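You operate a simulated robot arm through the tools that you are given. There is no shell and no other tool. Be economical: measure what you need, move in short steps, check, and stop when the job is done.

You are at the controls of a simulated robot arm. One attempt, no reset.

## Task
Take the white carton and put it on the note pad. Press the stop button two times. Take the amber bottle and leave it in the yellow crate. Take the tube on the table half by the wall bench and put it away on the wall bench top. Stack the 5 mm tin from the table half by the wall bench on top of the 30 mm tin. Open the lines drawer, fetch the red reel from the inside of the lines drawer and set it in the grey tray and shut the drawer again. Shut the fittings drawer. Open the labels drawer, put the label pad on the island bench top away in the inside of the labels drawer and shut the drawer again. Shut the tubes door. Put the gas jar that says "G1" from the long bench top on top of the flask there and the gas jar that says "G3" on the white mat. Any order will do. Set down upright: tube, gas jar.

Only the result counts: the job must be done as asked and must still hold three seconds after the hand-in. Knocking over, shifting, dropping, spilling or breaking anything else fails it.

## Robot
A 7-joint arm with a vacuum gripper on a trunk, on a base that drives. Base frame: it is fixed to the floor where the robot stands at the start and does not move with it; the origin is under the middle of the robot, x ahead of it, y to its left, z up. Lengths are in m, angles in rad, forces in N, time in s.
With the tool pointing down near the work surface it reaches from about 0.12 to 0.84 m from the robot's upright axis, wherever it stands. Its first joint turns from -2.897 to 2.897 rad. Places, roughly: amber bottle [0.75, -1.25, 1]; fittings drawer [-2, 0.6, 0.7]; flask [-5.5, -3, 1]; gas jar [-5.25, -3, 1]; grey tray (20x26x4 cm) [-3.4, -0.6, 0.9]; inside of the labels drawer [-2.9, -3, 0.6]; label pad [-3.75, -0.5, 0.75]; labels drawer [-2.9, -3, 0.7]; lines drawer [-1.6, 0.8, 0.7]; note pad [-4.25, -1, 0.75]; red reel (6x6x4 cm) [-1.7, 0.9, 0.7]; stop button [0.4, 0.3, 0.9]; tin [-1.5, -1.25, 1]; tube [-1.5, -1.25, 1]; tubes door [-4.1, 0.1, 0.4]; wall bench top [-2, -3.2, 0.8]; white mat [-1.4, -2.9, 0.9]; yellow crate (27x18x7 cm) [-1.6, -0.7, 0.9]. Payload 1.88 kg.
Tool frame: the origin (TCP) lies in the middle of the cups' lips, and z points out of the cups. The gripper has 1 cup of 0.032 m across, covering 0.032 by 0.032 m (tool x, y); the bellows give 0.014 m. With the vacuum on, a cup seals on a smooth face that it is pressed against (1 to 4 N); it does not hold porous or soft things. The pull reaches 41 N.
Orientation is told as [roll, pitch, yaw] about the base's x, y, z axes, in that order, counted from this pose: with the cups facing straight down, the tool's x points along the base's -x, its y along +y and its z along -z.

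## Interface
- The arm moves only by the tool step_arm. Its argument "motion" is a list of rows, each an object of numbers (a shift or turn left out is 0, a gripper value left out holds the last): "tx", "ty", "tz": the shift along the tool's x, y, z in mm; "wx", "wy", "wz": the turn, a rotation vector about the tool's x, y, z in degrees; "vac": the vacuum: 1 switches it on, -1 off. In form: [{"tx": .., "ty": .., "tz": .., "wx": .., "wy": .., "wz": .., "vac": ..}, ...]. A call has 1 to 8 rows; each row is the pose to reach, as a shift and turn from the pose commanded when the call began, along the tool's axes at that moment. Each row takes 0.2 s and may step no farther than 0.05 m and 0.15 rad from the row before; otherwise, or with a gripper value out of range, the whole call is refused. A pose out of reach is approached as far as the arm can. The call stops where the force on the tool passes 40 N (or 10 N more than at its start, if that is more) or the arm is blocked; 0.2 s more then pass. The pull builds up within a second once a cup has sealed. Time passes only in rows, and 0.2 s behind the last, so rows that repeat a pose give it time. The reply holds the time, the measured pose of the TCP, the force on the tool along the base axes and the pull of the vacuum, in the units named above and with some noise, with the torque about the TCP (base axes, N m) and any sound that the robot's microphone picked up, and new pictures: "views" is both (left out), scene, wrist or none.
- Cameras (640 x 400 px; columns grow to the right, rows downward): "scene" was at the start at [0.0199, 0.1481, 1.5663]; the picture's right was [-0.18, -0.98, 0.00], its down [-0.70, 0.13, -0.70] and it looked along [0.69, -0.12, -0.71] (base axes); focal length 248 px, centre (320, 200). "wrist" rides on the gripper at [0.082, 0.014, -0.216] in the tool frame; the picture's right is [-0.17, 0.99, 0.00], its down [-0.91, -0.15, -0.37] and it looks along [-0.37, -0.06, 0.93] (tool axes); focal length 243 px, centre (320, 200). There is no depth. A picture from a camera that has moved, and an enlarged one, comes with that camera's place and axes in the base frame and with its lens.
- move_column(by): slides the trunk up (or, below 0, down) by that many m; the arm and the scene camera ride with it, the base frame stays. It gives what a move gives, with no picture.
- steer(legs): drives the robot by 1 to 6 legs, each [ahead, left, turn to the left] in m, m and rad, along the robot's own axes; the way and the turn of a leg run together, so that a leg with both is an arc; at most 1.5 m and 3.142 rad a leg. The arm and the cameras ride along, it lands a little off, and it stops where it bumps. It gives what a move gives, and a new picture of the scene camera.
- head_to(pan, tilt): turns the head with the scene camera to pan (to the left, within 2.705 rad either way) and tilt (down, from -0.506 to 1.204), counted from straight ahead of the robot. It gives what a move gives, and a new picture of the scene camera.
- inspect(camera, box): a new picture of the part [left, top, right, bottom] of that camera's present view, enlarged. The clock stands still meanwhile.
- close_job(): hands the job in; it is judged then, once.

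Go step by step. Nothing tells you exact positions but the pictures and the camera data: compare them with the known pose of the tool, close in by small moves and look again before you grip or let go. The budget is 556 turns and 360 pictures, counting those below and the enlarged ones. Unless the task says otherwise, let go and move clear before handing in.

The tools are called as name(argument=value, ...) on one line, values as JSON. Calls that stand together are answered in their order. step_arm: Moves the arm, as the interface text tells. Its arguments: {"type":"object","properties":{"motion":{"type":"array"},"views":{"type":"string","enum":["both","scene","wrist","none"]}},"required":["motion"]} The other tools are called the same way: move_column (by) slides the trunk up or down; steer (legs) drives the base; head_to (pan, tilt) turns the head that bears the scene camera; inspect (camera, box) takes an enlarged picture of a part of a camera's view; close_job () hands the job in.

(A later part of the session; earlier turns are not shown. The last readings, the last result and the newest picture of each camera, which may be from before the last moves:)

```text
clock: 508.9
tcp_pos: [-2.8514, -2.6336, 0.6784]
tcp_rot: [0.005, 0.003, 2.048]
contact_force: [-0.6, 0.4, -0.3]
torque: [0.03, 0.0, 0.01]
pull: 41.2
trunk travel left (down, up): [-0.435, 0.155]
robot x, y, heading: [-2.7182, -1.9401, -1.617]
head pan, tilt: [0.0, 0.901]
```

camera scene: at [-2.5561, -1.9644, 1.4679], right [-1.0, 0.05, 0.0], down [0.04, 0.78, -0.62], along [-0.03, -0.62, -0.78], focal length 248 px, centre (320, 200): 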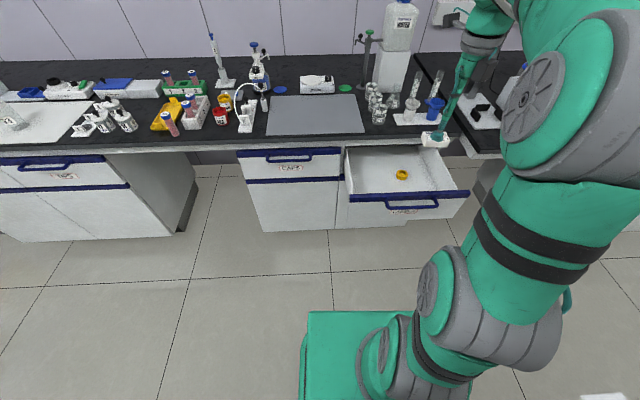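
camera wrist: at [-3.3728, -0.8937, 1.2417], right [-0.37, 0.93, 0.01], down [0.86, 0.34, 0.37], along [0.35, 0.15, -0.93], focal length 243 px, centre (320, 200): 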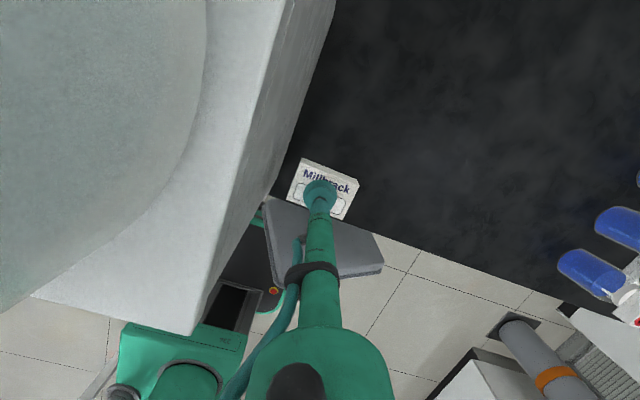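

step_arm(motion=[{"tz": 6}, {"tz": 12}, {"tz": 17}], views="none")

step_arm(motion=[{"tz": 3}, {"tz": 6}], views="none")

```text
clock: 509.7
tcp_pos: [-2.8513, -2.6331, 0.6627]
tcp_rot: [0.004, 0.004, 2.05]
contact_force: [-0.2, -0.2, 0.3]
torque: [0.04, -0.01, -0.02]
pull: 40.4
trunk travel left (down, up): [-0.435, 0.155]
robot x, y, heading: [-2.719, -1.9384, -1.62]
head pan, tilt: [0.0, 0.901]
```

```text
clock: 510.3
tcp_pos: [-2.8514, -2.6324, 0.6561]
tcp_rot: [0.006, 0.005, 2.049]
contact_force: [0.4, 0.1, -0.8]
torque: [-0.02, 0.0, 0.07]
pull: 40.8
trunk travel left (down, up): [-0.435, 0.155]
robot x, y, heading: [-2.7213, -1.9422, -1.62]
head pan, tilt: [0.0, 0.901]
```

step_arm(motion=[{"tz": 2}, {"tz": 4}], views="none")

```text
clock: 510.9
tcp_pos: [-2.8505, -2.6324, 0.6526]
tcp_rot: [0.007, 0.005, 2.049]
contact_force: [0.3, 0.3, 3.6]
torque: [0.05, -0.05, -0.02]
pull: 40.7
trunk travel left (down, up): [-0.435, 0.155]
robot x, y, heading: [-2.7197, -1.9406, -1.625]
head pan, tilt: [0.0, 0.901]
```

The pad is down. I'll release, lift out, and go outside in front of the drawer.

step_arm(motion=[{"tz": -1, "vac": -1}, {"tz": -1}, {"tz": -1}, {"tz": -5}, {"tz": -50}, {"tz": -100}, {"tz": -150}, {"tz": -200}], views="none")

step_arm(motion=[{"tx": -45, "tz": -20}, {"tx": -90, "tz": -20}, {"tx": -135, "ty": -10, "tz": -20}, {"tx": -180, "ty": -40, "tz": -20}, {"tx": -215, "ty": -60, "tz": -20}], views="wrist")

```text
clock: 512.7
tcp_pos: [-2.8505, -2.6303, 0.8522]
tcp_rot: [0.002, 0.003, 2.05]
contact_force: [-0.5, -0.7, -0.2]
torque: [-0.01, 0.01, -0.02]
pull: 0.1
trunk travel left (down, up): [-0.435, 0.155]
robot x, y, heading: [-2.7201, -1.9404, -1.623]
head pan, tilt: [0.0, 0.901]
```

```text
refused: row 4 steps farther than a row can; nothing moved
```

step_arm(motion=[{"tx": -39, "ty": -9, "tz": -20}, {"tx": -77, "ty": -18, "tz": -20}, {"tx": -116, "ty": -26, "tz": -20}, {"tx": -155, "ty": -35, "tz": -20}, {"tx": -193, "ty": -44, "tz": -20}, {"tx": -232, "ty": -52, "tz": -20}], views="wrist")

```text
clock: 514.1
tcp_pos: [-2.9096, -2.4028, 0.8717]
tcp_rot: [0.006, 0.004, 2.05]
contact_force: [0.0, -0.7, 0.4]
torque: [0.0, -0.02, 0.04]
pull: 0.1
trunk travel left (down, up): [-0.435, 0.155]
robot x, y, heading: [-2.7212, -1.9419, -1.619]
head pan, tilt: [0.0, 0.901]
camera wrist: at [-2.8828, -2.4819, 1.0875], right [-0.95, -0.31, 0.0], down [-0.28, 0.88, 0.37], along [-0.12, 0.35, -0.93], focal length 243 px, centre (320, 200)
```

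wrist: 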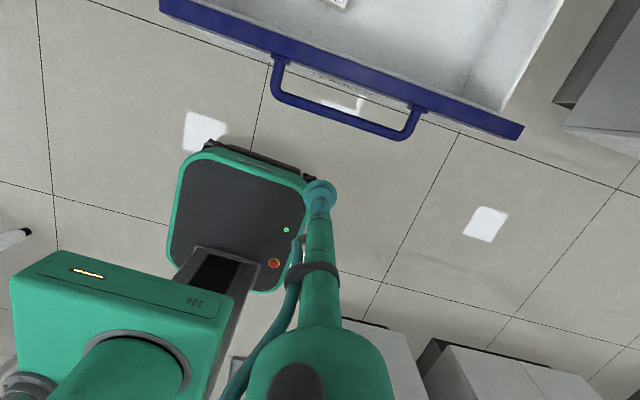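

The handle bar lies straight ahead. I'll lower in front of it and push the drawer shut.

step_arm(motion=[{"tz": 45}, {"tz": 90}, {"tz": 130}, {"tz": 160}], views="none")

step_arm(motion=[{"tx": 30, "ty": 15}, {"tx": 60, "ty": 31}, {"tx": 90, "ty": 47}, {"tx": 120, "ty": 62}, {"tx": 150, "ty": 78}, {"tx": 180, "ty": 93}, {"tx": 210, "ty": 109}, {"tx": 240, "ty": 124}], views="scene")

```text
clock: 515.1
tcp_pos: [-2.9099, -2.403, 0.7079]
tcp_rot: [0.004, 0.0, 2.05]
contact_force: [0.6, 2.1, -5.0]
torque: [-0.29, 0.18, 0.02]
pull: 0.0
trunk travel left (down, up): [-0.435, 0.155]
robot x, y, heading: [-2.7226, -1.94, -1.618]
head pan, tilt: [0.0, 0.901]
```

```text
clock: 516.9
tcp_pos: [-2.911, -2.672, 0.7113]
tcp_rot: [0.006, 0.006, 2.05]
contact_force: [0.4, -0.5, 0.4]
torque: [-0.03, 0.0, -0.01]
pull: 0.1
trunk travel left (down, up): [-0.435, 0.155]
robot x, y, heading: [-2.72, -1.9395, -1.621]
head pan, tilt: [0.0, 0.901]
camera scene: at [-2.5561, -1.9644, 1.4679], right [-1.0, 0.05, 0.0], down [0.04, 0.78, -0.62], along [-0.03, -0.62, -0.78], focal length 248 px, centre (320, 200)
```

scene: 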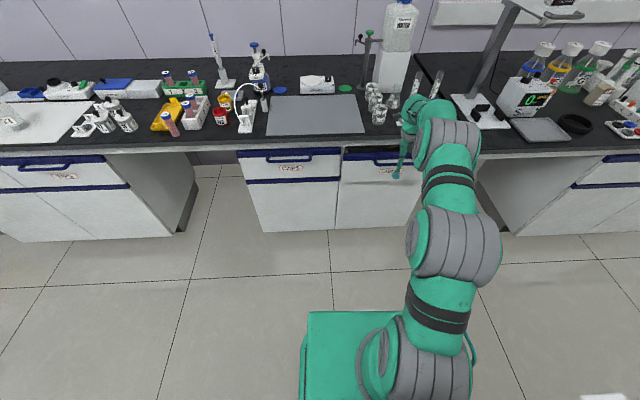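

Almost shut. Pushing the rest in small steps.

step_arm(motion=[{"tx": 9, "ty": 5}, {"tx": 18, "ty": 9}, {"tx": 27, "ty": 14}, {"tx": 36, "ty": 19}, {"tx": 45, "ty": 23}, {"tx": 53, "ty": 28}, {"tx": 60, "ty": 31}], views="none")

```text
clock: 518.4
tcp_pos: [-2.9106, -2.7274, 0.7087]
tcp_rot: [-0.004, -0.015, 2.055]
contact_force: [3.7, 15.5, 8.9]
torque: [-0.86, 0.28, 0.04]
pull: 0.2
trunk travel left (down, up): [-0.435, 0.155]
robot x, y, heading: [-2.7179, -1.9367, -1.622]
head pan, tilt: [0.0, 0.901]
stopped in row 7: the force on the tool passed its limit at 52 N (the readings are from after the stop); the commanded pose is now the measured one
```

It hit the stop where expected. I'll back off and verify.

step_arm(motion=[{"tx": -20, "ty": -10}, {"tx": -60, "ty": -31}, {"tx": -100, "ty": -52}, {"tx": -100, "ty": -52, "tz": -45}, {"tx": -100, "ty": -52, "tz": -90}, {"tx": -100, "ty": -52, "tz": -135}, {"tx": -100, "ty": -52, "tz": -180}], views="none")

inspect(camera="scene", box=[230, 80, 450, 240])

```text
clock: 520.0
tcp_pos: [-2.911, -2.6184, 0.8859]
tcp_rot: [-0.004, -0.015, 2.054]
contact_force: [-0.5, -0.5, 0.0]
torque: [0.03, -0.02, -0.02]
pull: 0.0
trunk travel left (down, up): [-0.435, 0.155]
robot x, y, heading: [-2.7189, -1.9374, -1.615]
head pan, tilt: [0.0, 0.901]
```

```text
2.50 times, centred on (340, 160) of scene
camera zoom: at [-2.5559, -1.964, 1.4679], right [-1.0, 0.05, 0.0], down [0.04, 0.78, -0.62], along [-0.03, -0.62, -0.78], focal length 620 px, centre (270, 300)
```

zoom: 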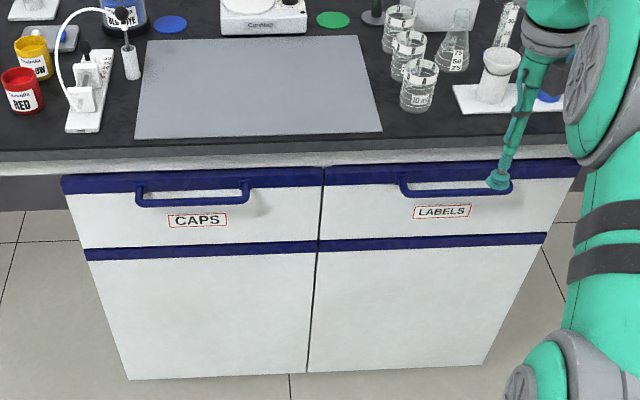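

The labels drawer is flush. Now I'll recover the tray and reel from the floor: tuck the arm and drive to face them.

step_arm(motion=[{"tx": -40, "ty": 0, "tz": -30}, {"tx": -80, "ty": -5, "tz": -60}, {"tx": -120, "ty": -10, "tz": -90}, {"tx": -160, "ty": -15, "tz": -120}, {"tx": -200, "ty": -20, "tz": -150}], views="none")

steer(legs=[[-0.1, 0.35, 0], [-0.98, 0, 0], [0, 0, -1.5]])

head_to(pan=0.0, tilt=0.95)

```text
refused: row 2 steps farther than a row can; nothing moved
```

```text
clock: 530.7
tcp_pos: [-2.9983, -0.7365, 0.8852]
tcp_rot: [-0.004, -0.015, 0.572]
contact_force: [-0.3, -0.5, 0.6]
torque: [-0.03, 0.02, -0.03]
pull: 0.0
trunk travel left (down, up): [-0.435, 0.155]
robot x, y, heading: [-2.3035, -0.8715, -3.107]
head pan, tilt: [0.0, 0.901]
camera scene: at [-2.3141, -1.0344, 1.4679], right [-0.04, 1.0, 0.0], down [0.78, 0.03, -0.62], along [-0.62, -0.02, -0.78], focal length 248 px, centre (320, 200)
```

scene: 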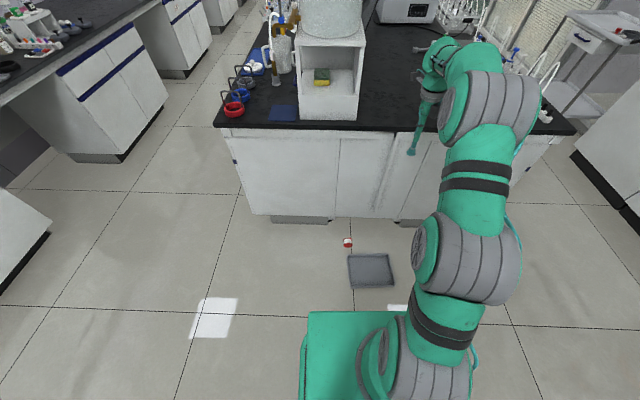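

```text
clock: 531.3
tcp_pos: [-2.9992, -0.7371, 0.8856]
tcp_rot: [-0.005, -0.014, 0.571]
contact_force: [0.8, -0.7, 0.1]
torque: [0.0, 0.01, -0.01]
pull: 0.1
trunk travel left (down, up): [-0.435, 0.155]
robot x, y, heading: [-2.3056, -0.8694, -3.107]
head pan, tilt: [0.0, 0.949]
camera scene: at [-2.3113, -1.0343, 1.4643], right [-0.04, 1.0, 0.0], down [0.81, 0.03, -0.58], along [-0.58, -0.02, -0.81], focal length 248 px, centre (320, 200)
```

scene: 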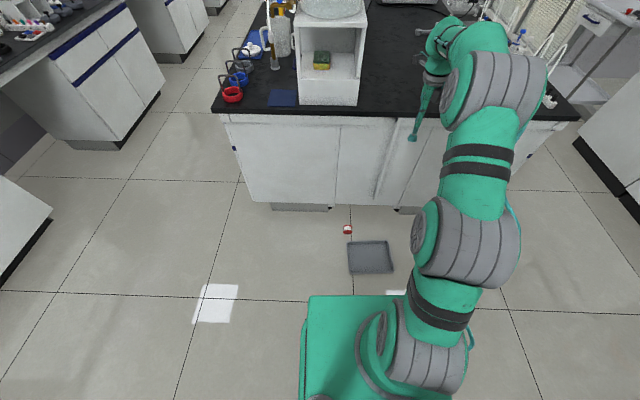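

Tray at [-2.930, -0.746] and reel at [-3.103, -0.885] on the floor. I'll lower the trunk to reach them.

move_column(by=-0.4)

step_arm(motion=[{"tz": 40}, {"tz": 80}, {"tz": 120}, {"tz": 160}, {"tz": 200}], views="wrist")

```text
clock: 535.2
tcp_pos: [-2.9988, -0.7355, 0.4866]
tcp_rot: [-0.003, -0.013, 0.57]
contact_force: [-0.7, 0.6, -0.1]
torque: [0.03, -0.01, -0.01]
pull: 0.0
trunk travel left (down, up): [-0.035, 0.555]
robot x, y, heading: [-2.3068, -0.8706, -3.103]
head pan, tilt: [0.0, 0.949]
```

```text
clock: 536.4
tcp_pos: [-2.9969, -0.7345, 0.2876]
tcp_rot: [-0.005, -0.013, 0.57]
contact_force: [-0.5, 0.1, 0.5]
torque: [-0.01, 0.02, -0.02]
pull: 0.1
trunk travel left (down, up): [-0.035, 0.555]
robot x, y, heading: [-2.3036, -0.867, -3.107]
head pan, tilt: [0.0, 0.949]
camera wrist: at [-3.0758, -0.7682, 0.5021], right [-0.39, 0.92, 0.0], down [0.85, 0.36, 0.39], along [0.36, 0.15, -0.92], focal length 243 px, centre (320, 200)
```

wrist: 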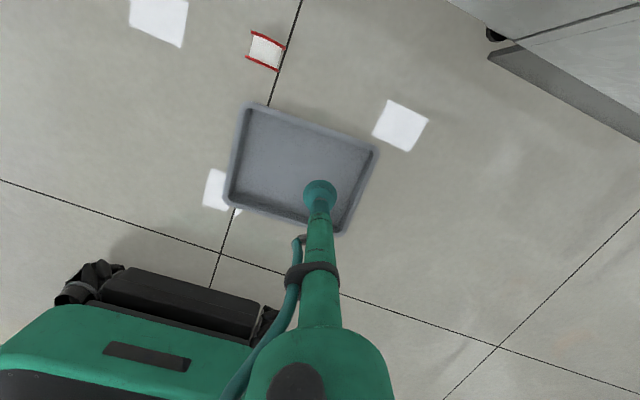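

The arm reaches the floor. I'll zoom on the reel to see its axis.

inspect(camera="wrist", box=[220, 10, 316, 90])

```text
5.00 times, centred on (268, 50) of wrist
camera zoom: at [-3.0758, -0.7682, 0.5021], right [-0.39, 0.92, 0.0], down [0.85, 0.36, 0.39], along [0.36, 0.15, -0.92], focal length 1213 px, centre (580, 950)
```

zoom: 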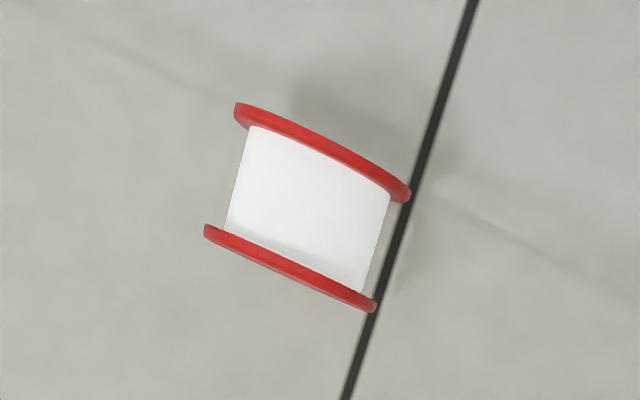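

The drum is about 5 cm wide, like the jars I could grip on their sides, and the reel's axis lies along x at [-3.104, -0.879]. I'll go above it.

step_arm(motion=[{"tx": 34, "ty": -13, "tz": 17, "wz": -6}, {"tx": 67, "ty": -26, "tz": 34, "wz": -12}, {"tx": 101, "ty": -38, "tz": 51, "wz": -18}, {"tx": 134, "ty": -51, "tz": 68, "wz": -24}, {"tx": 168, "ty": -64, "tz": 85, "wz": -30}], views="none")

inspect(camera="wrist", box=[240, 90, 400, 210])

```text
clock: 537.6
tcp_pos: [-3.1039, -0.8777, 0.1972]
tcp_rot: [-0.01, -0.007, 1.095]
contact_force: [0.6, 0.3, -0.9]
torque: [0.0, 0.0, -0.02]
pull: 0.1
trunk travel left (down, up): [-0.035, 0.555]
robot x, y, heading: [-2.3039, -0.8698, -3.106]
head pan, tilt: [0.0, 0.949]
```

```text
3.33 times, centred on (320, 150) of wrist
camera zoom: at [-3.1558, -0.9475, 0.4124], right [-0.8, 0.6, -0.01], down [0.55, 0.74, 0.38], along [0.24, 0.3, -0.92], focal length 809 px, centre (320, 367)
```

zoom: 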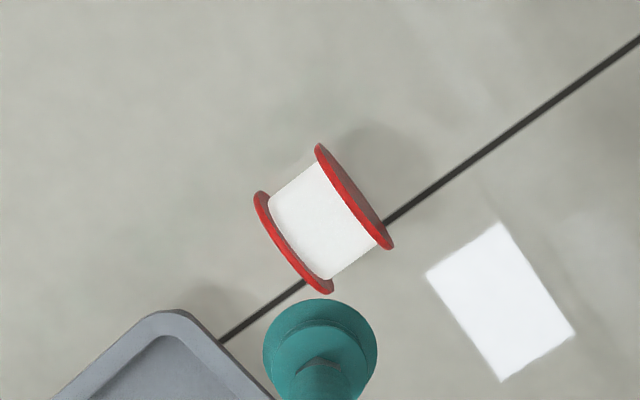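

The drum's centre is 5 mm off. I'll correct and descend between the flanges with vacuum on.

step_arm(motion=[{"tx": 4.3, "ty": -3.6, "tz": 45, "vac": 1}, {"tx": 4.3, "ty": -3.6, "tz": 90}, {"tx": 4.3, "ty": -3.6, "tz": 120}, {"tx": 4.3, "ty": -3.6, "tz": 132}], views="none")

inspect(camera="wrist", box=[256, 130, 384, 230])

```text
clock: 538.6
tcp_pos: [-3.0987, -0.8854, 0.067]
tcp_rot: [-0.01, -0.008, 1.093]
contact_force: [0.6, -0.3, -0.4]
torque: [-0.03, 0.01, 0.02]
pull: 0.0
trunk travel left (down, up): [-0.035, 0.555]
robot x, y, heading: [-2.3085, -0.8668, -3.108]
head pan, tilt: [0.0, 0.949]
```

```text
4.00 times, centred on (320, 180) of wrist
camera zoom: at [-3.1513, -0.9537, 0.2817], right [-0.8, 0.6, -0.01], down [0.55, 0.74, 0.38], along [0.24, 0.3, -0.92], focal length 970 px, centre (320, 280)
```

zoom: 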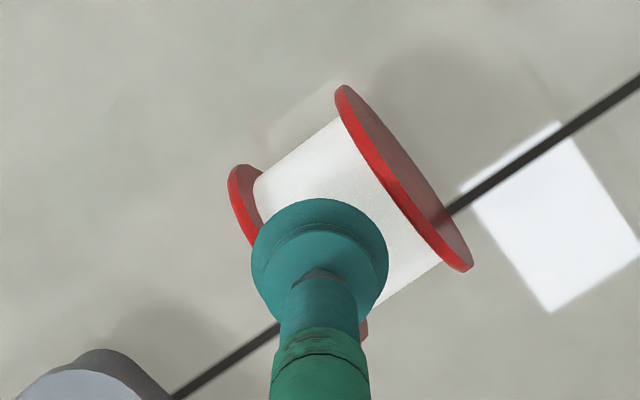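

The cup is about 9 mm off toward one flange. I'll correct and check again.

step_arm(motion=[{"tx": -3, "ty": 8.3}], views="none")

inspect(camera="wrist", box=[256, 130, 384, 230])

```text
clock: 539.0
tcp_pos: [-3.1056, -0.8779, 0.0654]
tcp_rot: [-0.008, -0.012, 1.093]
contact_force: [-0.4, 0.1, 0.4]
torque: [0.0, -0.01, -0.05]
pull: 0.0
trunk travel left (down, up): [-0.035, 0.555]
robot x, y, heading: [-2.3049, -0.8657, -3.103]
head pan, tilt: [0.0, 0.949]
```

```text
4.00 times, centred on (320, 180) of wrist
camera zoom: at [-3.1572, -0.9467, 0.2817], right [-0.8, 0.6, -0.01], down [0.55, 0.74, 0.38], along [0.24, 0.3, -0.92], focal length 970 px, centre (320, 280)
```

zoom: 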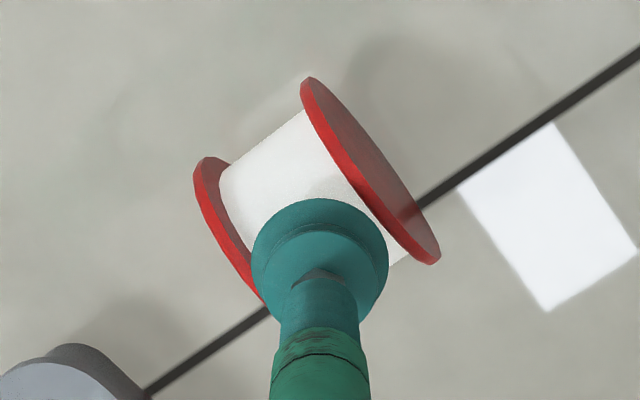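

Centred now. Descending to the drum.

step_arm(motion=[{"tz": 5}, {"tz": 9}, {"tz": 12}], views="none")

```text
clock: 539.8
tcp_pos: [-3.1044, -0.8776, 0.0559]
tcp_rot: [-0.011, -0.011, 1.094]
contact_force: [0.5, 0.2, 0.7]
torque: [-0.04, 0.0, 0.01]
pull: 0.1
trunk travel left (down, up): [-0.035, 0.555]
robot x, y, heading: [-2.3085, -0.8683, -3.103]
head pan, tilt: [0.0, 0.949]
```

step_arm(motion=[{"tz": 3}, {"tz": 5}, {"tz": 7}], views="none")

```text
clock: 540.6
tcp_pos: [-3.1052, -0.8768, 0.0486]
tcp_rot: [-0.01, -0.009, 1.092]
contact_force: [-1.3, -0.6, 4.4]
torque: [0.0, -0.05, -0.02]
pull: 0.0
trunk travel left (down, up): [-0.035, 0.555]
robot x, y, heading: [-2.303, -0.8695, -3.102]
head pan, tilt: [0.0, 0.949]
```

step_arm(motion=[{"tz": 2}, {"tz": 4}, {"tz": 4}, {"tz": 4}], views="none")

```text
clock: 541.6
tcp_pos: [-3.1046, -0.876, 0.0442]
tcp_rot: [-0.01, -0.009, 1.093]
contact_force: [-1.3, -0.5, 4.3]
torque: [0.02, -0.07, 0.01]
pull: 0.0
trunk travel left (down, up): [-0.035, 0.555]
robot x, y, heading: [-2.3032, -0.8697, -3.11]
head pan, tilt: [0.0, 0.949]
```

No seal on the drum. I'll instead use the cup between the flanges to tip the reel over toward the robot onto its flat flange.

step_arm(motion=[{"tz": -9, "vac": -1}, {"tz": -9, "tx": -5, "ty": -9}, {"tz": -9, "tx": -9, "ty": -18}, {"tz": -9, "tx": -14, "ty": -27}, {"tz": -9, "tx": -18, "ty": -36}, {"tz": -9, "tx": -23, "ty": -45}], views="none")

inspect(camera="wrist", box=[220, 100, 420, 240])

```text
clock: 543.0
tcp_pos: [-3.0548, -0.8781, 0.0511]
tcp_rot: [-0.012, -0.01, 1.093]
contact_force: [0.1, -0.1, 0.6]
torque: [0.01, -0.04, -0.01]
pull: 0.1
trunk travel left (down, up): [-0.035, 0.555]
robot x, y, heading: [-2.3065, -0.8668, -3.105]
head pan, tilt: [0.0, 0.949]
```

```text
2.86 times, centred on (320, 170) of wrist
camera zoom: at [-3.1068, -0.9462, 0.2673], right [-0.8, 0.6, -0.01], down [0.55, 0.74, 0.39], along [0.24, 0.3, -0.92], focal length 693 px, centre (320, 286)
```

zoom: 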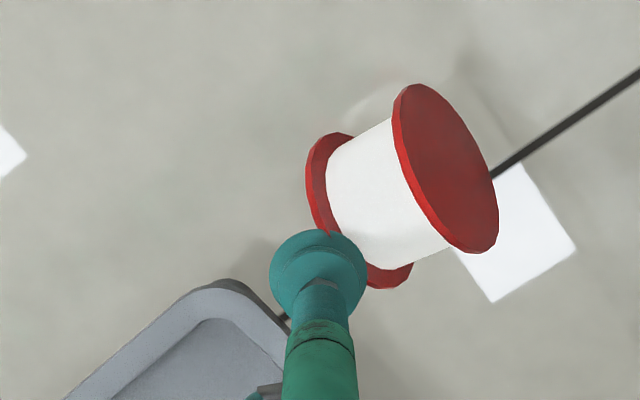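

It slid out instead. I'll push the near flange high up, away from the robot, to tip the reel the other way.

step_arm(motion=[{"tx": -9, "ty": -18, "tz": -3}, {"tx": -9, "ty": -18, "tz": 3}, {"tx": -3, "ty": -5, "tz": 3}, {"tx": 4, "ty": 8, "tz": 3}, {"tx": 11, "ty": 21, "tz": 3}, {"tx": 18, "ty": 35, "tz": 3}, {"tx": 25, "ty": 48, "tz": 3}], views="none")

inspect(camera="wrist", box=[220, 60, 420, 220])

```text
clock: 544.6
tcp_pos: [-3.1011, -0.8767, 0.0417]
tcp_rot: [-0.021, -0.015, 1.095]
contact_force: [1.1, 0.6, -2.4]
torque: [0.02, 0.19, 0.03]
pull: 0.0
trunk travel left (down, up): [-0.035, 0.555]
robot x, y, heading: [-2.3056, -0.8687, -3.103]
head pan, tilt: [0.0, 0.949]
```

```text
2.50 times, centred on (320, 140) of wrist
camera zoom: at [-3.1565, -0.9452, 0.2561], right [-0.8, 0.6, -0.02], down [0.55, 0.74, 0.39], along [0.25, 0.3, -0.92], focal length 606 px, centre (320, 350)
```

zoom: 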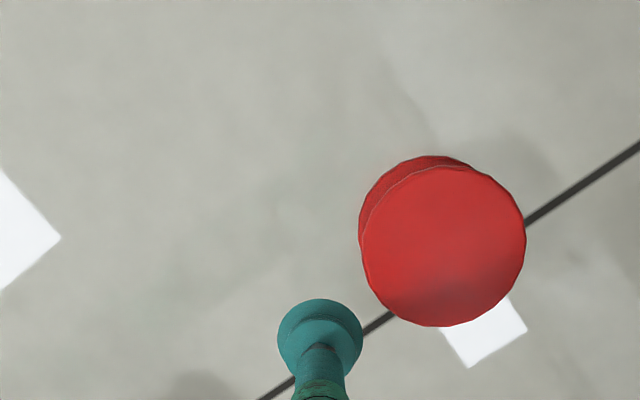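

The reel now stands on its flange. I'll pick it by the top flange, slightly toward the robot side, after raising and yawing the camera sideways.

step_arm(motion=[{"tz": -20, "wz": -7}, {"tz": -40, "wz": -14}, {"tz": -40, "tx": 12, "ty": 20, "wz": -21}, {"tz": -40, "tx": 24, "ty": 39, "wz": -27}], views="none")

inspect(camera="wrist", box=[220, 80, 420, 220])

```text
clock: 545.6
tcp_pos: [-3.1162, -0.8797, 0.1053]
tcp_rot: [-0.005, -0.004, 1.559]
contact_force: [-1.5, -0.7, 4.9]
torque: [0.01, -0.35, 0.02]
pull: 0.0
out of reach, approached as far as the arm can: row 3, 4
trunk travel left (down, up): [-0.035, 0.555]
robot x, y, heading: [-2.3075, -0.871, -3.102]
head pan, tilt: [0.0, 0.949]
```

```text
2.86 times, centred on (320, 150) of wrist
camera zoom: at [-3.1317, -0.9629, 0.3206], right [-0.98, 0.18, -0.01], down [0.16, 0.91, 0.38], along [0.07, 0.37, -0.93], focal length 693 px, centre (320, 343)
```

zoom: 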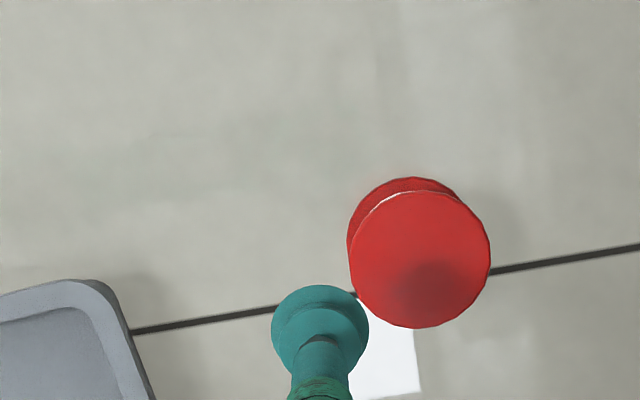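

Just out of reach; I'll creep the base 3.5 cm ahead.

steer(legs=[[0.04, 0, 0]])

step_arm(motion=[{"tz": 25, "vac": 1}, {"tz": 45}, {"tz": 53}, {"tz": 58}, {"tz": 62}], views="none")

```text
clock: 546.4
tcp_pos: [-3.1516, -0.8802, 0.1012]
tcp_rot: [-0.014, -0.003, 1.556]
contact_force: [0.1, -0.7, 0.4]
torque: [-0.01, 0.04, -0.02]
pull: 0.1
trunk travel left (down, up): [-0.035, 0.555]
robot x, y, heading: [-2.3426, -0.8697, -3.102]
head pan, tilt: [0.0, 0.949]
camera scene: at [-2.35, -1.0357, 1.0643], right [-0.04, 1.0, 0.0], down [0.81, 0.03, -0.58], along [-0.58, -0.02, -0.81], focal length 248 px, centre (320, 200)
```

scene: 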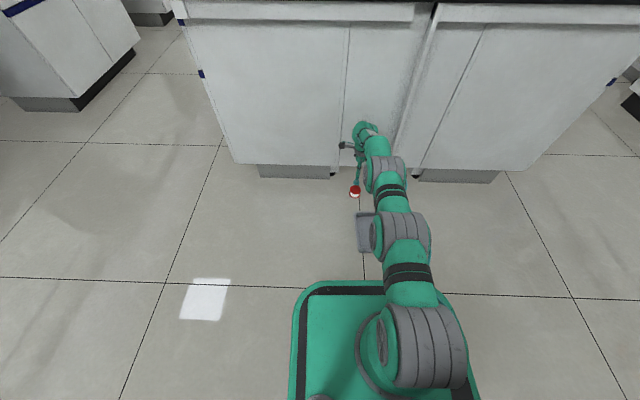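

```text
clock: 547.6
tcp_pos: [-3.1471, -0.8807, 0.0451]
tcp_rot: [-0.013, -0.005, 1.556]
contact_force: [0.0, 1.0, -0.1]
torque: [0.03, 0.1, 0.01]
pull: 40.8
out of reach, approached as far as the arm can: row 4, 5
trunk travel left (down, up): [-0.035, 0.555]
robot x, y, heading: [-2.3431, -0.8705, -3.106]
head pan, tilt: [0.0, 0.949]
```

Sealed. I'll set the reel into the tray right there on the floor, then carry both together.

step_arm(motion=[{"tz": -25}, {"tz": -60}, {"tz": -75, "tx": -10, "ty": -38}, {"tz": -75, "tx": -21, "ty": -75}, {"tz": -75, "tx": -31, "ty": -113}, {"tz": -75, "tx": -42, "ty": -151}, {"tz": -75, "tx": -52, "ty": -188}, {"tz": -75, "tx": -62, "ty": -226}], views="wrist")

```text
clock: 549.4
tcp_pos: [-2.9308, -0.8204, 0.1291]
tcp_rot: [-0.016, 0.017, 1.559]
contact_force: [-2.8, 0.5, 3.8]
torque: [-0.06, -0.39, -0.01]
pull: 0.0
out of reach, approached as far as the arm can: row 8
trunk travel left (down, up): [-0.035, 0.555]
robot x, y, heading: [-2.3421, -0.8698, -3.107]
head pan, tilt: [0.0, 0.949]
camera wrist: at [-2.9484, -0.8992, 0.3455], right [-0.98, 0.18, -0.02], down [0.16, 0.92, 0.36], along [0.08, 0.35, -0.93], focal length 243 px, centre (320, 200)
```

wrist: 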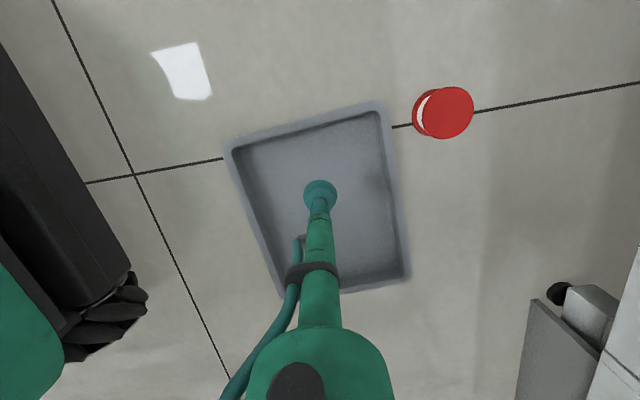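

The reel slipped off but stands upright at about [-3.086, -0.868]. I'll re-grip it at its centre.

step_arm(motion=[{"tx": 13, "ty": 39, "vac": -1}, {"tx": 25, "ty": 77}, {"tx": 38, "ty": 116}, {"tx": 50, "ty": 154}, {"tx": 50, "ty": 154, "tz": 30}], views="none")

inspect(camera="wrist", box=[240, 100, 400, 220])

```text
clock: 550.6
tcp_pos: [-3.0817, -0.8716, 0.0931]
tcp_rot: [-0.013, -0.003, 1.558]
contact_force: [-0.4, -0.3, 0.5]
torque: [0.0, -0.02, 0.0]
pull: 0.0
trunk travel left (down, up): [-0.035, 0.555]
robot x, y, heading: [-2.3479, -0.8707, -3.107]
head pan, tilt: [0.0, 0.949]
```

```text
3.33 times, centred on (320, 160) of wrist
camera zoom: at [-3.0994, -0.9533, 0.3084], right [-0.98, 0.18, -0.01], down [0.16, 0.91, 0.38], along [0.08, 0.37, -0.93], focal length 809 px, centre (320, 333)
```

zoom: 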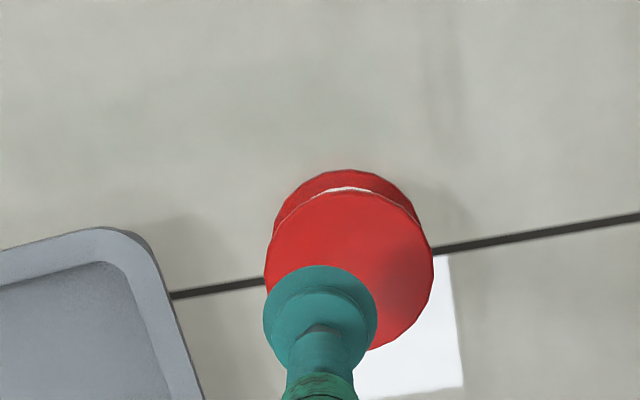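

10 mm off in one direction; correcting and descending.

step_arm(motion=[{"tx": -2, "ty": 10, "tz": 20, "vac": 1}, {"tx": -2, "ty": 10, "tz": 40}, {"tx": -2, "ty": 10, "tz": 48}, {"tx": -2, "ty": 10, "tz": 53}, {"tx": -2, "ty": 10, "tz": 53}], views="none")

```text
clock: 551.8
tcp_pos: [-3.0917, -0.8675, 0.0409]
tcp_rot: [-0.015, -0.002, 1.558]
contact_force: [-0.4, 0.6, 0.1]
torque: [-0.01, -0.02, 0.0]
pull: 40.6
trunk travel left (down, up): [-0.035, 0.555]
robot x, y, heading: [-2.3439, -0.8702, -3.104]
head pan, tilt: [0.0, 0.949]
```

Sealed centrally. Lifting slowly and moving to the tray.

step_arm(motion=[{"tz": -10}, {"tz": -30}, {"tz": -60}, {"tz": -85}, {"tz": -85, "tx": -7, "ty": -32}, {"tz": -85, "tx": -14, "ty": -65}, {"tz": -85, "tx": -20, "ty": -97}, {"tz": -85, "tx": -27, "ty": -130}], views="none")

step_arm(motion=[{"tx": -4, "ty": -18}, {"tx": -7, "ty": -36}], views="wrist")

```text
clock: 553.6
tcp_pos: [-2.9632, -0.8405, 0.1278]
tcp_rot: [-0.012, -0.005, 1.558]
contact_force: [0.6, 0.4, -1.0]
torque: [0.02, 0.01, 0.01]
pull: 41.0
trunk travel left (down, up): [-0.035, 0.555]
robot x, y, heading: [-2.3442, -0.8712, -3.107]
head pan, tilt: [0.0, 0.949]
```

```text
clock: 554.2
tcp_pos: [-2.9347, -0.8348, 0.1297]
tcp_rot: [-0.021, 0.012, 1.556]
contact_force: [0.0, 0.2, -0.1]
torque: [0.02, 0.02, 0.02]
pull: 40.3
out of reach, approached as far as the arm can: row 2
trunk travel left (down, up): [-0.035, 0.555]
robot x, y, heading: [-2.3484, -0.8693, -3.111]
head pan, tilt: [0.0, 0.949]
camera wrist: at [-2.9528, -0.9142, 0.3462], right [-0.98, 0.18, -0.02], down [0.16, 0.92, 0.37], along [0.09, 0.36, -0.93], focal length 243 px, centre (320, 200)
```

wrist: 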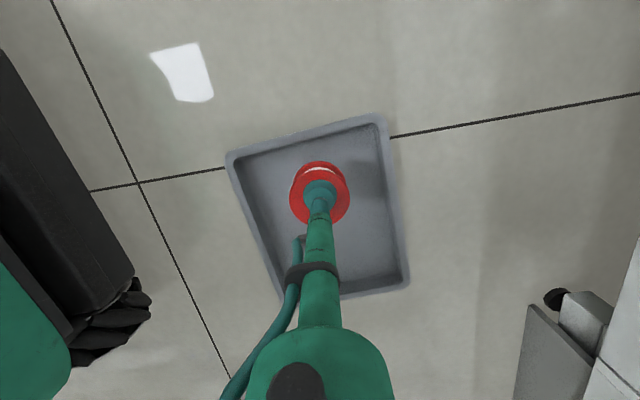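

I'll shift 1 cm inward and lower the reel into the tray.

step_arm(motion=[{"tx": -10, "tz": 25}, {"tx": -10, "tz": 50}, {"tx": -10, "tz": 70}, {"tx": -10, "tz": 78}], views="none")

step_arm(motion=[{"tz": 3}, {"tz": 6}], views="none")

```text
clock: 555.2
tcp_pos: [-2.94, -0.8234, 0.053]
tcp_rot: [-0.021, 0.018, 1.557]
contact_force: [0.3, 0.0, -0.3]
torque: [0.01, 0.02, -0.03]
pull: 40.8
out of reach, approached as far as the arm can: row 1, 2, 3, 4
trunk travel left (down, up): [-0.035, 0.555]
robot x, y, heading: [-2.3409, -0.8737, -3.107]
head pan, tilt: [0.0, 0.949]
```

```text
clock: 555.8
tcp_pos: [-2.9436, -0.8233, 0.0517]
tcp_rot: [-0.019, 0.018, 1.557]
contact_force: [-0.3, 0.8, -0.8]
torque: [0.0, 0.03, 0.01]
pull: 40.8
out of reach, approached as far as the arm can: row 1, 2
trunk travel left (down, up): [-0.035, 0.555]
robot x, y, heading: [-2.3445, -0.8716, -3.104]
head pan, tilt: [0.0, 0.949]
```

A few millimetres above the tray floor; I'll release here and lift.

step_arm(motion=[{"vac": -1}, {"tz": 0}, {"tz": 0}, {"tz": -10}, {"tz": -50}, {"tz": -90}], views="none")

steer(legs=[[-0.15, 0, 0]])

step_arm(motion=[{"tx": -14, "ty": 40, "tz": -20}, {"tx": -28, "ty": 80, "tz": -20}, {"tx": -42, "ty": 120, "tz": -20}, {"tx": -56, "ty": 160, "tz": -20}], views="wrist")

```text
clock: 557.2
tcp_pos: [-2.9423, -0.8233, 0.1415]
tcp_rot: [-0.019, 0.003, 1.557]
contact_force: [-0.2, 0.1, -1.1]
torque: [0.01, 0.03, 0.0]
pull: 0.0
out of reach, approached as far as the arm can: row 4, 5
trunk travel left (down, up): [-0.035, 0.555]
robot x, y, heading: [-2.3453, -0.8688, -3.104]
head pan, tilt: [0.0, 0.949]
```

```text
clock: 558.6
tcp_pos: [-2.7943, -0.8194, 0.1415]
tcp_rot: [-0.018, 0.004, 1.559]
contact_force: [0.2, -0.5, 0.2]
torque: [0.0, -0.02, 0.0]
pull: 0.1
trunk travel left (down, up): [-0.035, 0.555]
robot x, y, heading: [-2.195, -0.8646, -3.105]
head pan, tilt: [0.0, 0.949]
camera scene: at [-2.2009, -1.0302, 1.0643], right [-0.04, 1.0, 0.0], down [0.81, 0.03, -0.58], along [-0.58, -0.02, -0.81], focal length 248 px, centre (320, 200)
```

scene: 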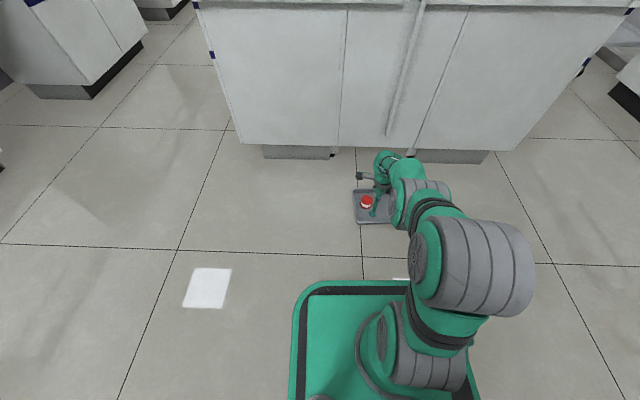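

```text
clock: 559.6
tcp_pos: [-2.9482, -0.7629, 0.1473]
tcp_rot: [-0.034, 0.007, 1.558]
contact_force: [0.8, -0.8, -4.6]
torque: [0.07, 0.26, -0.01]
pull: 0.2
trunk travel left (down, up): [-0.035, 0.555]
robot x, y, heading: [-2.1908, -0.869, -3.106]
head pan, tilt: [0.0, 0.949]
camera wrist: at [-2.9702, -0.8449, 0.3625], right [-0.98, 0.18, -0.03], down [0.15, 0.91, 0.37], along [0.1, 0.36, -0.93], focal length 243 px, centre (320, 200)
```

wrist: 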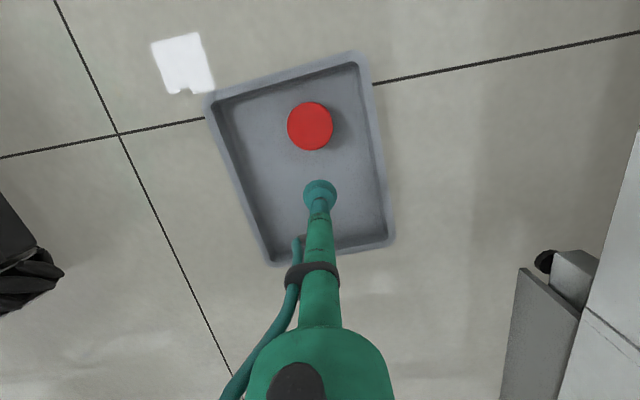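

The reel stands in the tray. The tray's centre is at [-2.923, -0.765]; I'll grip the tray floor there, clear of the reel.

step_arm(motion=[{"tx": 2, "ty": -20, "tz": 40, "vac": 1}, {"tx": 2, "ty": -20, "tz": 85}, {"tx": 2, "ty": -20, "tz": 115}, {"tx": 2, "ty": -20, "tz": 128}, {"tx": 2, "ty": -20, "tz": 135}], views="none")

```text
clock: 560.8
tcp_pos: [-2.9322, -0.7651, 0.0232]
tcp_rot: [-0.018, 0.003, 1.56]
contact_force: [-0.1, -1.2, 0.2]
torque: [-0.03, -0.01, 0.0]
pull: 0.0
trunk travel left (down, up): [-0.035, 0.555]
robot x, y, heading: [-2.1931, -0.8661, -3.107]
head pan, tilt: [0.0, 0.949]
```

step_arm(motion=[{"tz": 6}, {"tz": 12}, {"tz": 16}, {"tz": 18}], views="none")

```text
clock: 561.8
tcp_pos: [-2.931, -0.765, 0.0044]
tcp_rot: [-0.02, 0.003, 1.559]
contact_force: [0.0, 0.7, -4.4]
torque: [0.06, 0.3, -0.17]
pull: 40.5
trunk travel left (down, up): [-0.035, 0.555]
robot x, y, heading: [-2.1946, -0.8662, -3.106]
head pan, tilt: [0.0, 0.949]
```

Sealed on the tray floor. I'll raise it smoothly with the trunk.

step_arm(motion=[{"tz": -5}, {"tz": -12}, {"tz": -25}, {"tz": -40}], views="none")

move_column(by=0.4)

inspect(camera="wrist", box=[120, 0, 520, 300])

```text
clock: 562.8
tcp_pos: [-2.9322, -0.7644, 0.0455]
tcp_rot: [-0.02, 0.003, 1.558]
contact_force: [0.4, -0.1, -2.8]
torque: [0.02, 0.07, 0.01]
pull: 40.1
trunk travel left (down, up): [-0.035, 0.555]
robot x, y, heading: [-2.1958, -0.8673, -3.103]
head pan, tilt: [0.0, 0.949]
```

```text
clock: 566.6
tcp_pos: [-2.9325, -0.7646, 0.4465]
tcp_rot: [-0.016, 0.003, 1.557]
contact_force: [-0.3, 0.2, -2.3]
torque: [0.01, 0.0, 0.01]
pull: 41.0
trunk travel left (down, up): [-0.435, 0.155]
robot x, y, heading: [-2.1952, -0.867, -3.104]
head pan, tilt: [0.0, 0.949]
```

```text
1.33 times, centred on (320, 150) of wrist
camera zoom: at [-2.95, -0.8461, 0.662], right [-0.98, 0.18, -0.02], down [0.16, 0.91, 0.37], along [0.08, 0.37, -0.93], focal length 324 px, centre (320, 267)
```

zoom: 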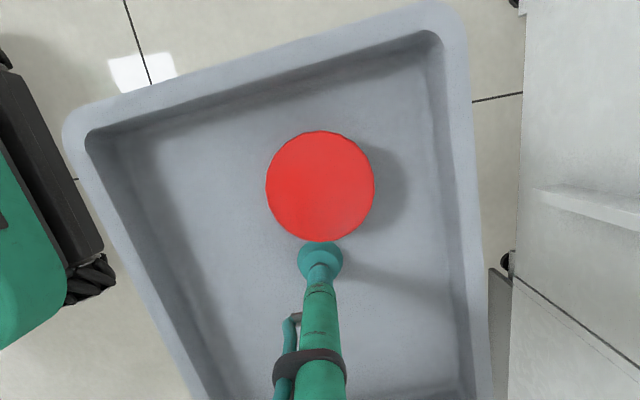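

Tray and reel are held level. From earlier pictures the tray's original place was centred at [-3.375, -0.5675], square to the axes. I'll raise it further.

move_column(by=0.15)

step_arm(motion=[{"tz": -20}, {"tz": -50}, {"tz": -85}, {"tz": -120}, {"tz": -155}, {"tz": -190}, {"tz": -225}, {"tz": -250}], views="none")

step_arm(motion=[{"tz": -20}, {"tz": -50}, {"tz": -85}, {"tz": -120}, {"tz": -155}, {"tz": -185}, {"tz": -205}], views="none")

```text
clock: 568.4
tcp_pos: [-2.9316, -0.7641, 0.5962]
tcp_rot: [-0.018, 0.002, 1.557]
contact_force: [0.7, 0.0, -2.7]
torque: [0.03, -0.01, -0.03]
pull: 40.6
trunk travel left (down, up): [-0.585, 0.005]
robot x, y, heading: [-2.1934, -0.8628, -3.101]
head pan, tilt: [0.0, 0.949]
```

```text
clock: 570.2
tcp_pos: [-2.9362, -0.7627, 0.8463]
tcp_rot: [-0.018, 0.003, 1.558]
contact_force: [0.0, 0.6, -2.5]
torque: [0.01, 0.04, -0.01]
pull: 40.9
trunk travel left (down, up): [-0.585, 0.005]
robot x, y, heading: [-2.1963, -0.8649, -3.105]
head pan, tilt: [0.0, 0.949]
```

```text
clock: 571.8
tcp_pos: [-2.9383, -0.7629, 1.0522]
tcp_rot: [-0.019, 0.004, 1.559]
contact_force: [-0.1, -0.4, -2.1]
torque: [-0.04, 0.01, 0.0]
pull: 40.4
trunk travel left (down, up): [-0.585, 0.005]
robot x, y, heading: [-2.1949, -0.8631, -3.101]
head pan, tilt: [0.0, 0.949]
```

Now a gentle drive to bring the tray over its place.

steer(legs=[[0, -0.185, 0]])

steer(legs=[[0.43, 0, 0]])

inspect(camera="wrist", box=[0, 0, 640, 400])

```text
clock: 573.3
tcp_pos: [-2.9446, -0.5729, 1.0519]
tcp_rot: [-0.018, 0.004, 1.557]
contact_force: [-0.9, -0.8, -3.1]
torque: [-0.04, 0.0, 0.01]
pull: 40.7
trunk travel left (down, up): [-0.585, 0.005]
robot x, y, heading: [-2.2017, -0.6776, -3.103]
head pan, tilt: [0.0, 0.949]
camera scene: at [-2.2084, -0.8426, 1.6143], right [-0.04, 1.0, 0.0], down [0.81, 0.03, -0.58], along [-0.58, -0.02, -0.81], focal length 248 px, centre (320, 200)
```

scene: 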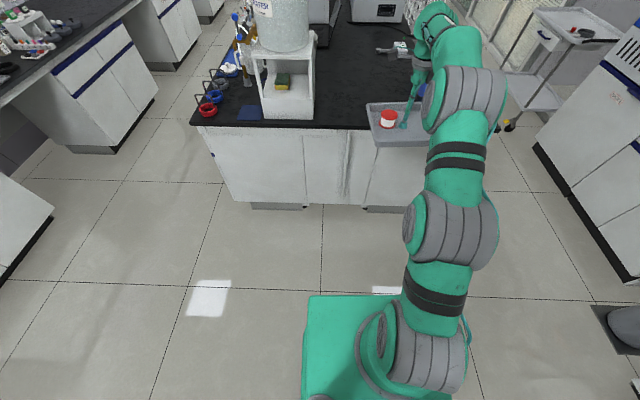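

```text
clock: 576.0
tcp_pos: [-3.373, -0.5925, 1.051]
tcp_rot: [-0.018, 0.005, 1.561]
contact_force: [-0.2, 0.6, -2.6]
torque: [0.03, -0.02, 0.01]
pull: 40.6
trunk travel left (down, up): [-0.585, 0.005]
robot x, y, heading: [-2.6311, -0.6941, -3.101]
head pan, tilt: [0.0, 0.949]
camera scene: at [-2.6362, -0.8594, 1.6143], right [-0.04, 1.0, 0.0], down [0.81, 0.03, -0.58], along [-0.58, -0.02, -0.81], focal length 248 px, centre (320, 200)
```

scene: 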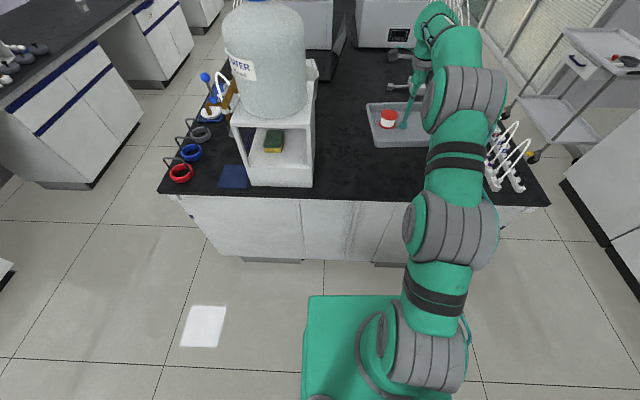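

```text
1.00 times, centred on (320, 200) of wrist (not enlarged: the box is as wide or as high as the picture)
camera zoom: at [-3.392, -0.6753, 1.2668], right [-0.98, 0.17, -0.02], down [0.16, 0.91, 0.37], along [0.08, 0.37, -0.93], focal length 243 px, centre (320, 200)
```

zoom: 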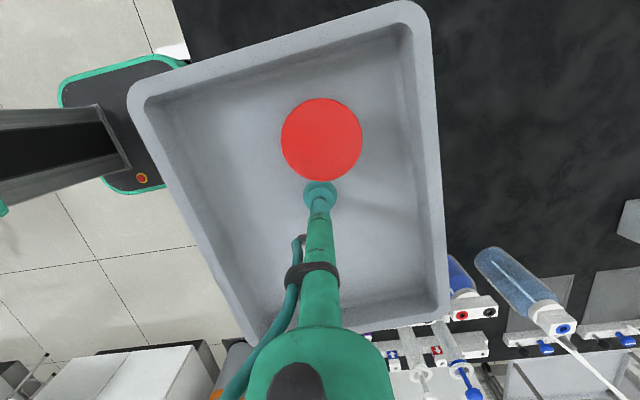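

I'll correct position by (-10, +15) mm and rotate -3.7°, then descend most of the way.

step_arm(motion=[{"tx": -8, "ty": 5, "wz": 2}, {"tx": -15, "ty": 10, "wz": 3.7}, {"tx": -15, "ty": 10, "wz": 3.7, "tz": 30}, {"tx": -15, "ty": 10, "wz": 3.7, "tz": 65}, {"tx": -15, "ty": 10, "wz": 3.7, "tz": 100}, {"tx": -15, "ty": 10, "wz": 3.7, "tz": 130}], views="none")

inspect(camera="scene", box=[310, 60, 550, 220])

inspect(camera="wrist", box=[0, 0, 640, 400])

```text
clock: 577.4
tcp_pos: [-3.3816, -0.5762, 0.9199]
tcp_rot: [-0.016, 0.002, 1.496]
contact_force: [-0.6, -0.1, -2.6]
torque: [0.03, 0.03, -0.01]
pull: 40.1
trunk travel left (down, up): [-0.585, 0.005]
robot x, y, heading: [-2.6279, -0.6938, -3.096]
head pan, tilt: [0.0, 0.949]
```

```text
2.50 times, centred on (430, 140) of scene
camera zoom: at [-2.6362, -0.8594, 1.6143], right [-0.04, 1.0, 0.0], down [0.81, 0.03, -0.58], along [-0.58, -0.02, -0.81], focal length 620 px, centre (45, 350)
```

zoom: 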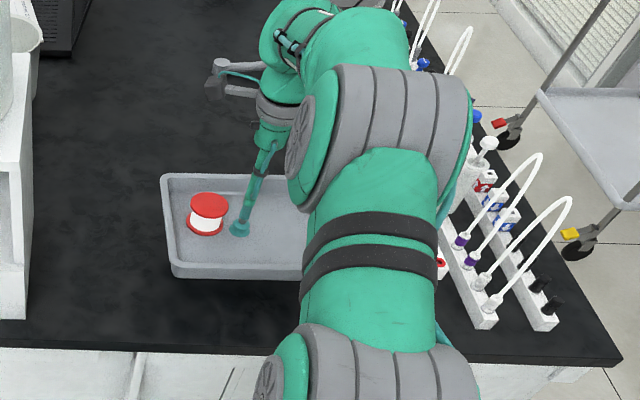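

```text
1.00 times, centred on (320, 200) of wrist (not enlarged: the box is as wide or as high as the picture)
camera zoom: at [-3.4049, -0.6581, 1.1363], right [-0.97, 0.24, -0.02], down [0.21, 0.9, 0.38], along [0.11, 0.36, -0.93], focal length 243 px, centre (320, 200)
```

zoom: 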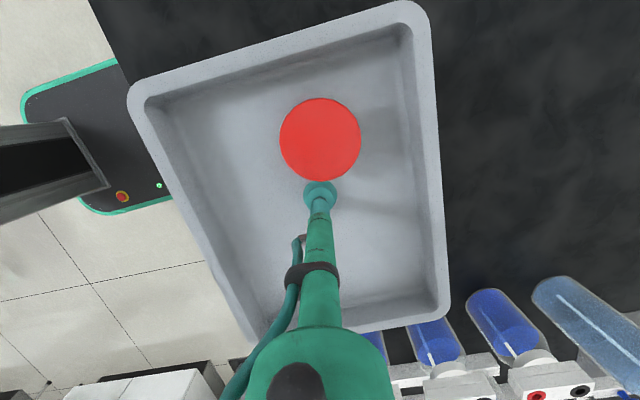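

Orientation is parallel to the bench edge and clear of the bottles. Lowering the last 6 cm.

step_arm(motion=[{"tz": 20}, {"tz": 40}, {"tz": 50}, {"tz": 55}], views="none")

step_arm(motion=[{"tz": 2}, {"tz": 4}], views="none")

```text
clock: 578.4
tcp_pos: [-3.3821, -0.5787, 0.8637]
tcp_rot: [-0.02, 0.002, 1.498]
contact_force: [0.2, -0.9, -3.7]
torque: [-0.02, 0.01, -0.02]
pull: 40.8
trunk travel left (down, up): [-0.585, 0.005]
robot x, y, heading: [-2.6286, -0.6947, -3.1]
head pan, tilt: [0.0, 0.949]
```

```text
clock: 579.0
tcp_pos: [-3.3801, -0.5788, 0.861]
tcp_rot: [-0.018, 0.002, 1.497]
contact_force: [-0.1, 0.4, -2.2]
torque: [0.01, 0.05, 0.01]
pull: 40.9
trunk travel left (down, up): [-0.585, 0.005]
robot x, y, heading: [-2.629, -0.6932, -3.101]
head pan, tilt: [0.0, 0.949]
```

step_arm(motion=[{"tz": 2}, {"tz": 4}], views="none")

inspect(camera="wrist", box=[0, 0, 640, 400])

```text
clock: 579.5
tcp_pos: [-3.3792, -0.5798, 0.8578]
tcp_rot: [-0.018, 0.003, 1.497]
contact_force: [0.5, 0.0, -3.0]
torque: [-0.01, 0.03, -0.01]
pull: 40.0
trunk travel left (down, up): [-0.585, 0.005]
robot x, y, heading: [-2.6282, -0.6957, -3.098]
head pan, tilt: [0.0, 0.949]
```

```text
1.00 times, centred on (320, 200) of wrist (not enlarged: the box is as wide or as high as the picture)
camera zoom: at [-3.4033, -0.6601, 1.0734], right [-0.97, 0.24, -0.02], down [0.21, 0.9, 0.38], along [0.11, 0.36, -0.93], focal length 243 px, centre (320, 200)
```

zoom: 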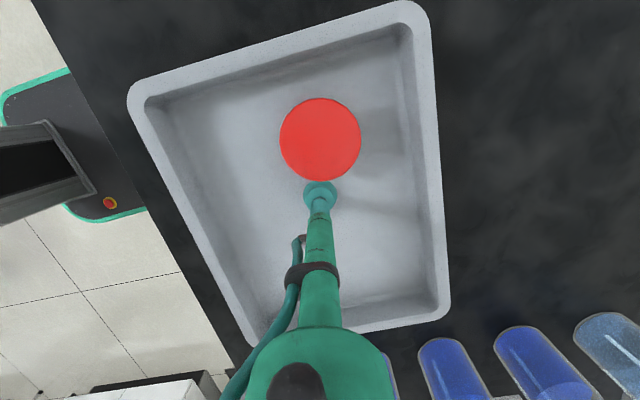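

The tray is within 8 mm of its original place. I'll nudge +7 mm in y and set it down.

step_arm(motion=[{"tx": -4, "tz": 0}, {"tx": -7, "ty": 0.5, "tz": 1}, {"tx": -7, "ty": 0.5, "tz": 3}, {"tx": -7, "ty": 0.5, "tz": 4.5}], views="none")

```text
clock: 580.5
tcp_pos: [-3.3789, -0.572, 0.8553]
tcp_rot: [-0.017, 0.002, 1.497]
contact_force: [8.0, -1.4, 5.6]
torque: [-0.02, 0.21, -0.3]
pull: 40.6
trunk travel left (down, up): [-0.585, 0.005]
robot x, y, heading: [-2.6314, -0.6945, -3.102]
head pan, tilt: [0.0, 0.949]
```

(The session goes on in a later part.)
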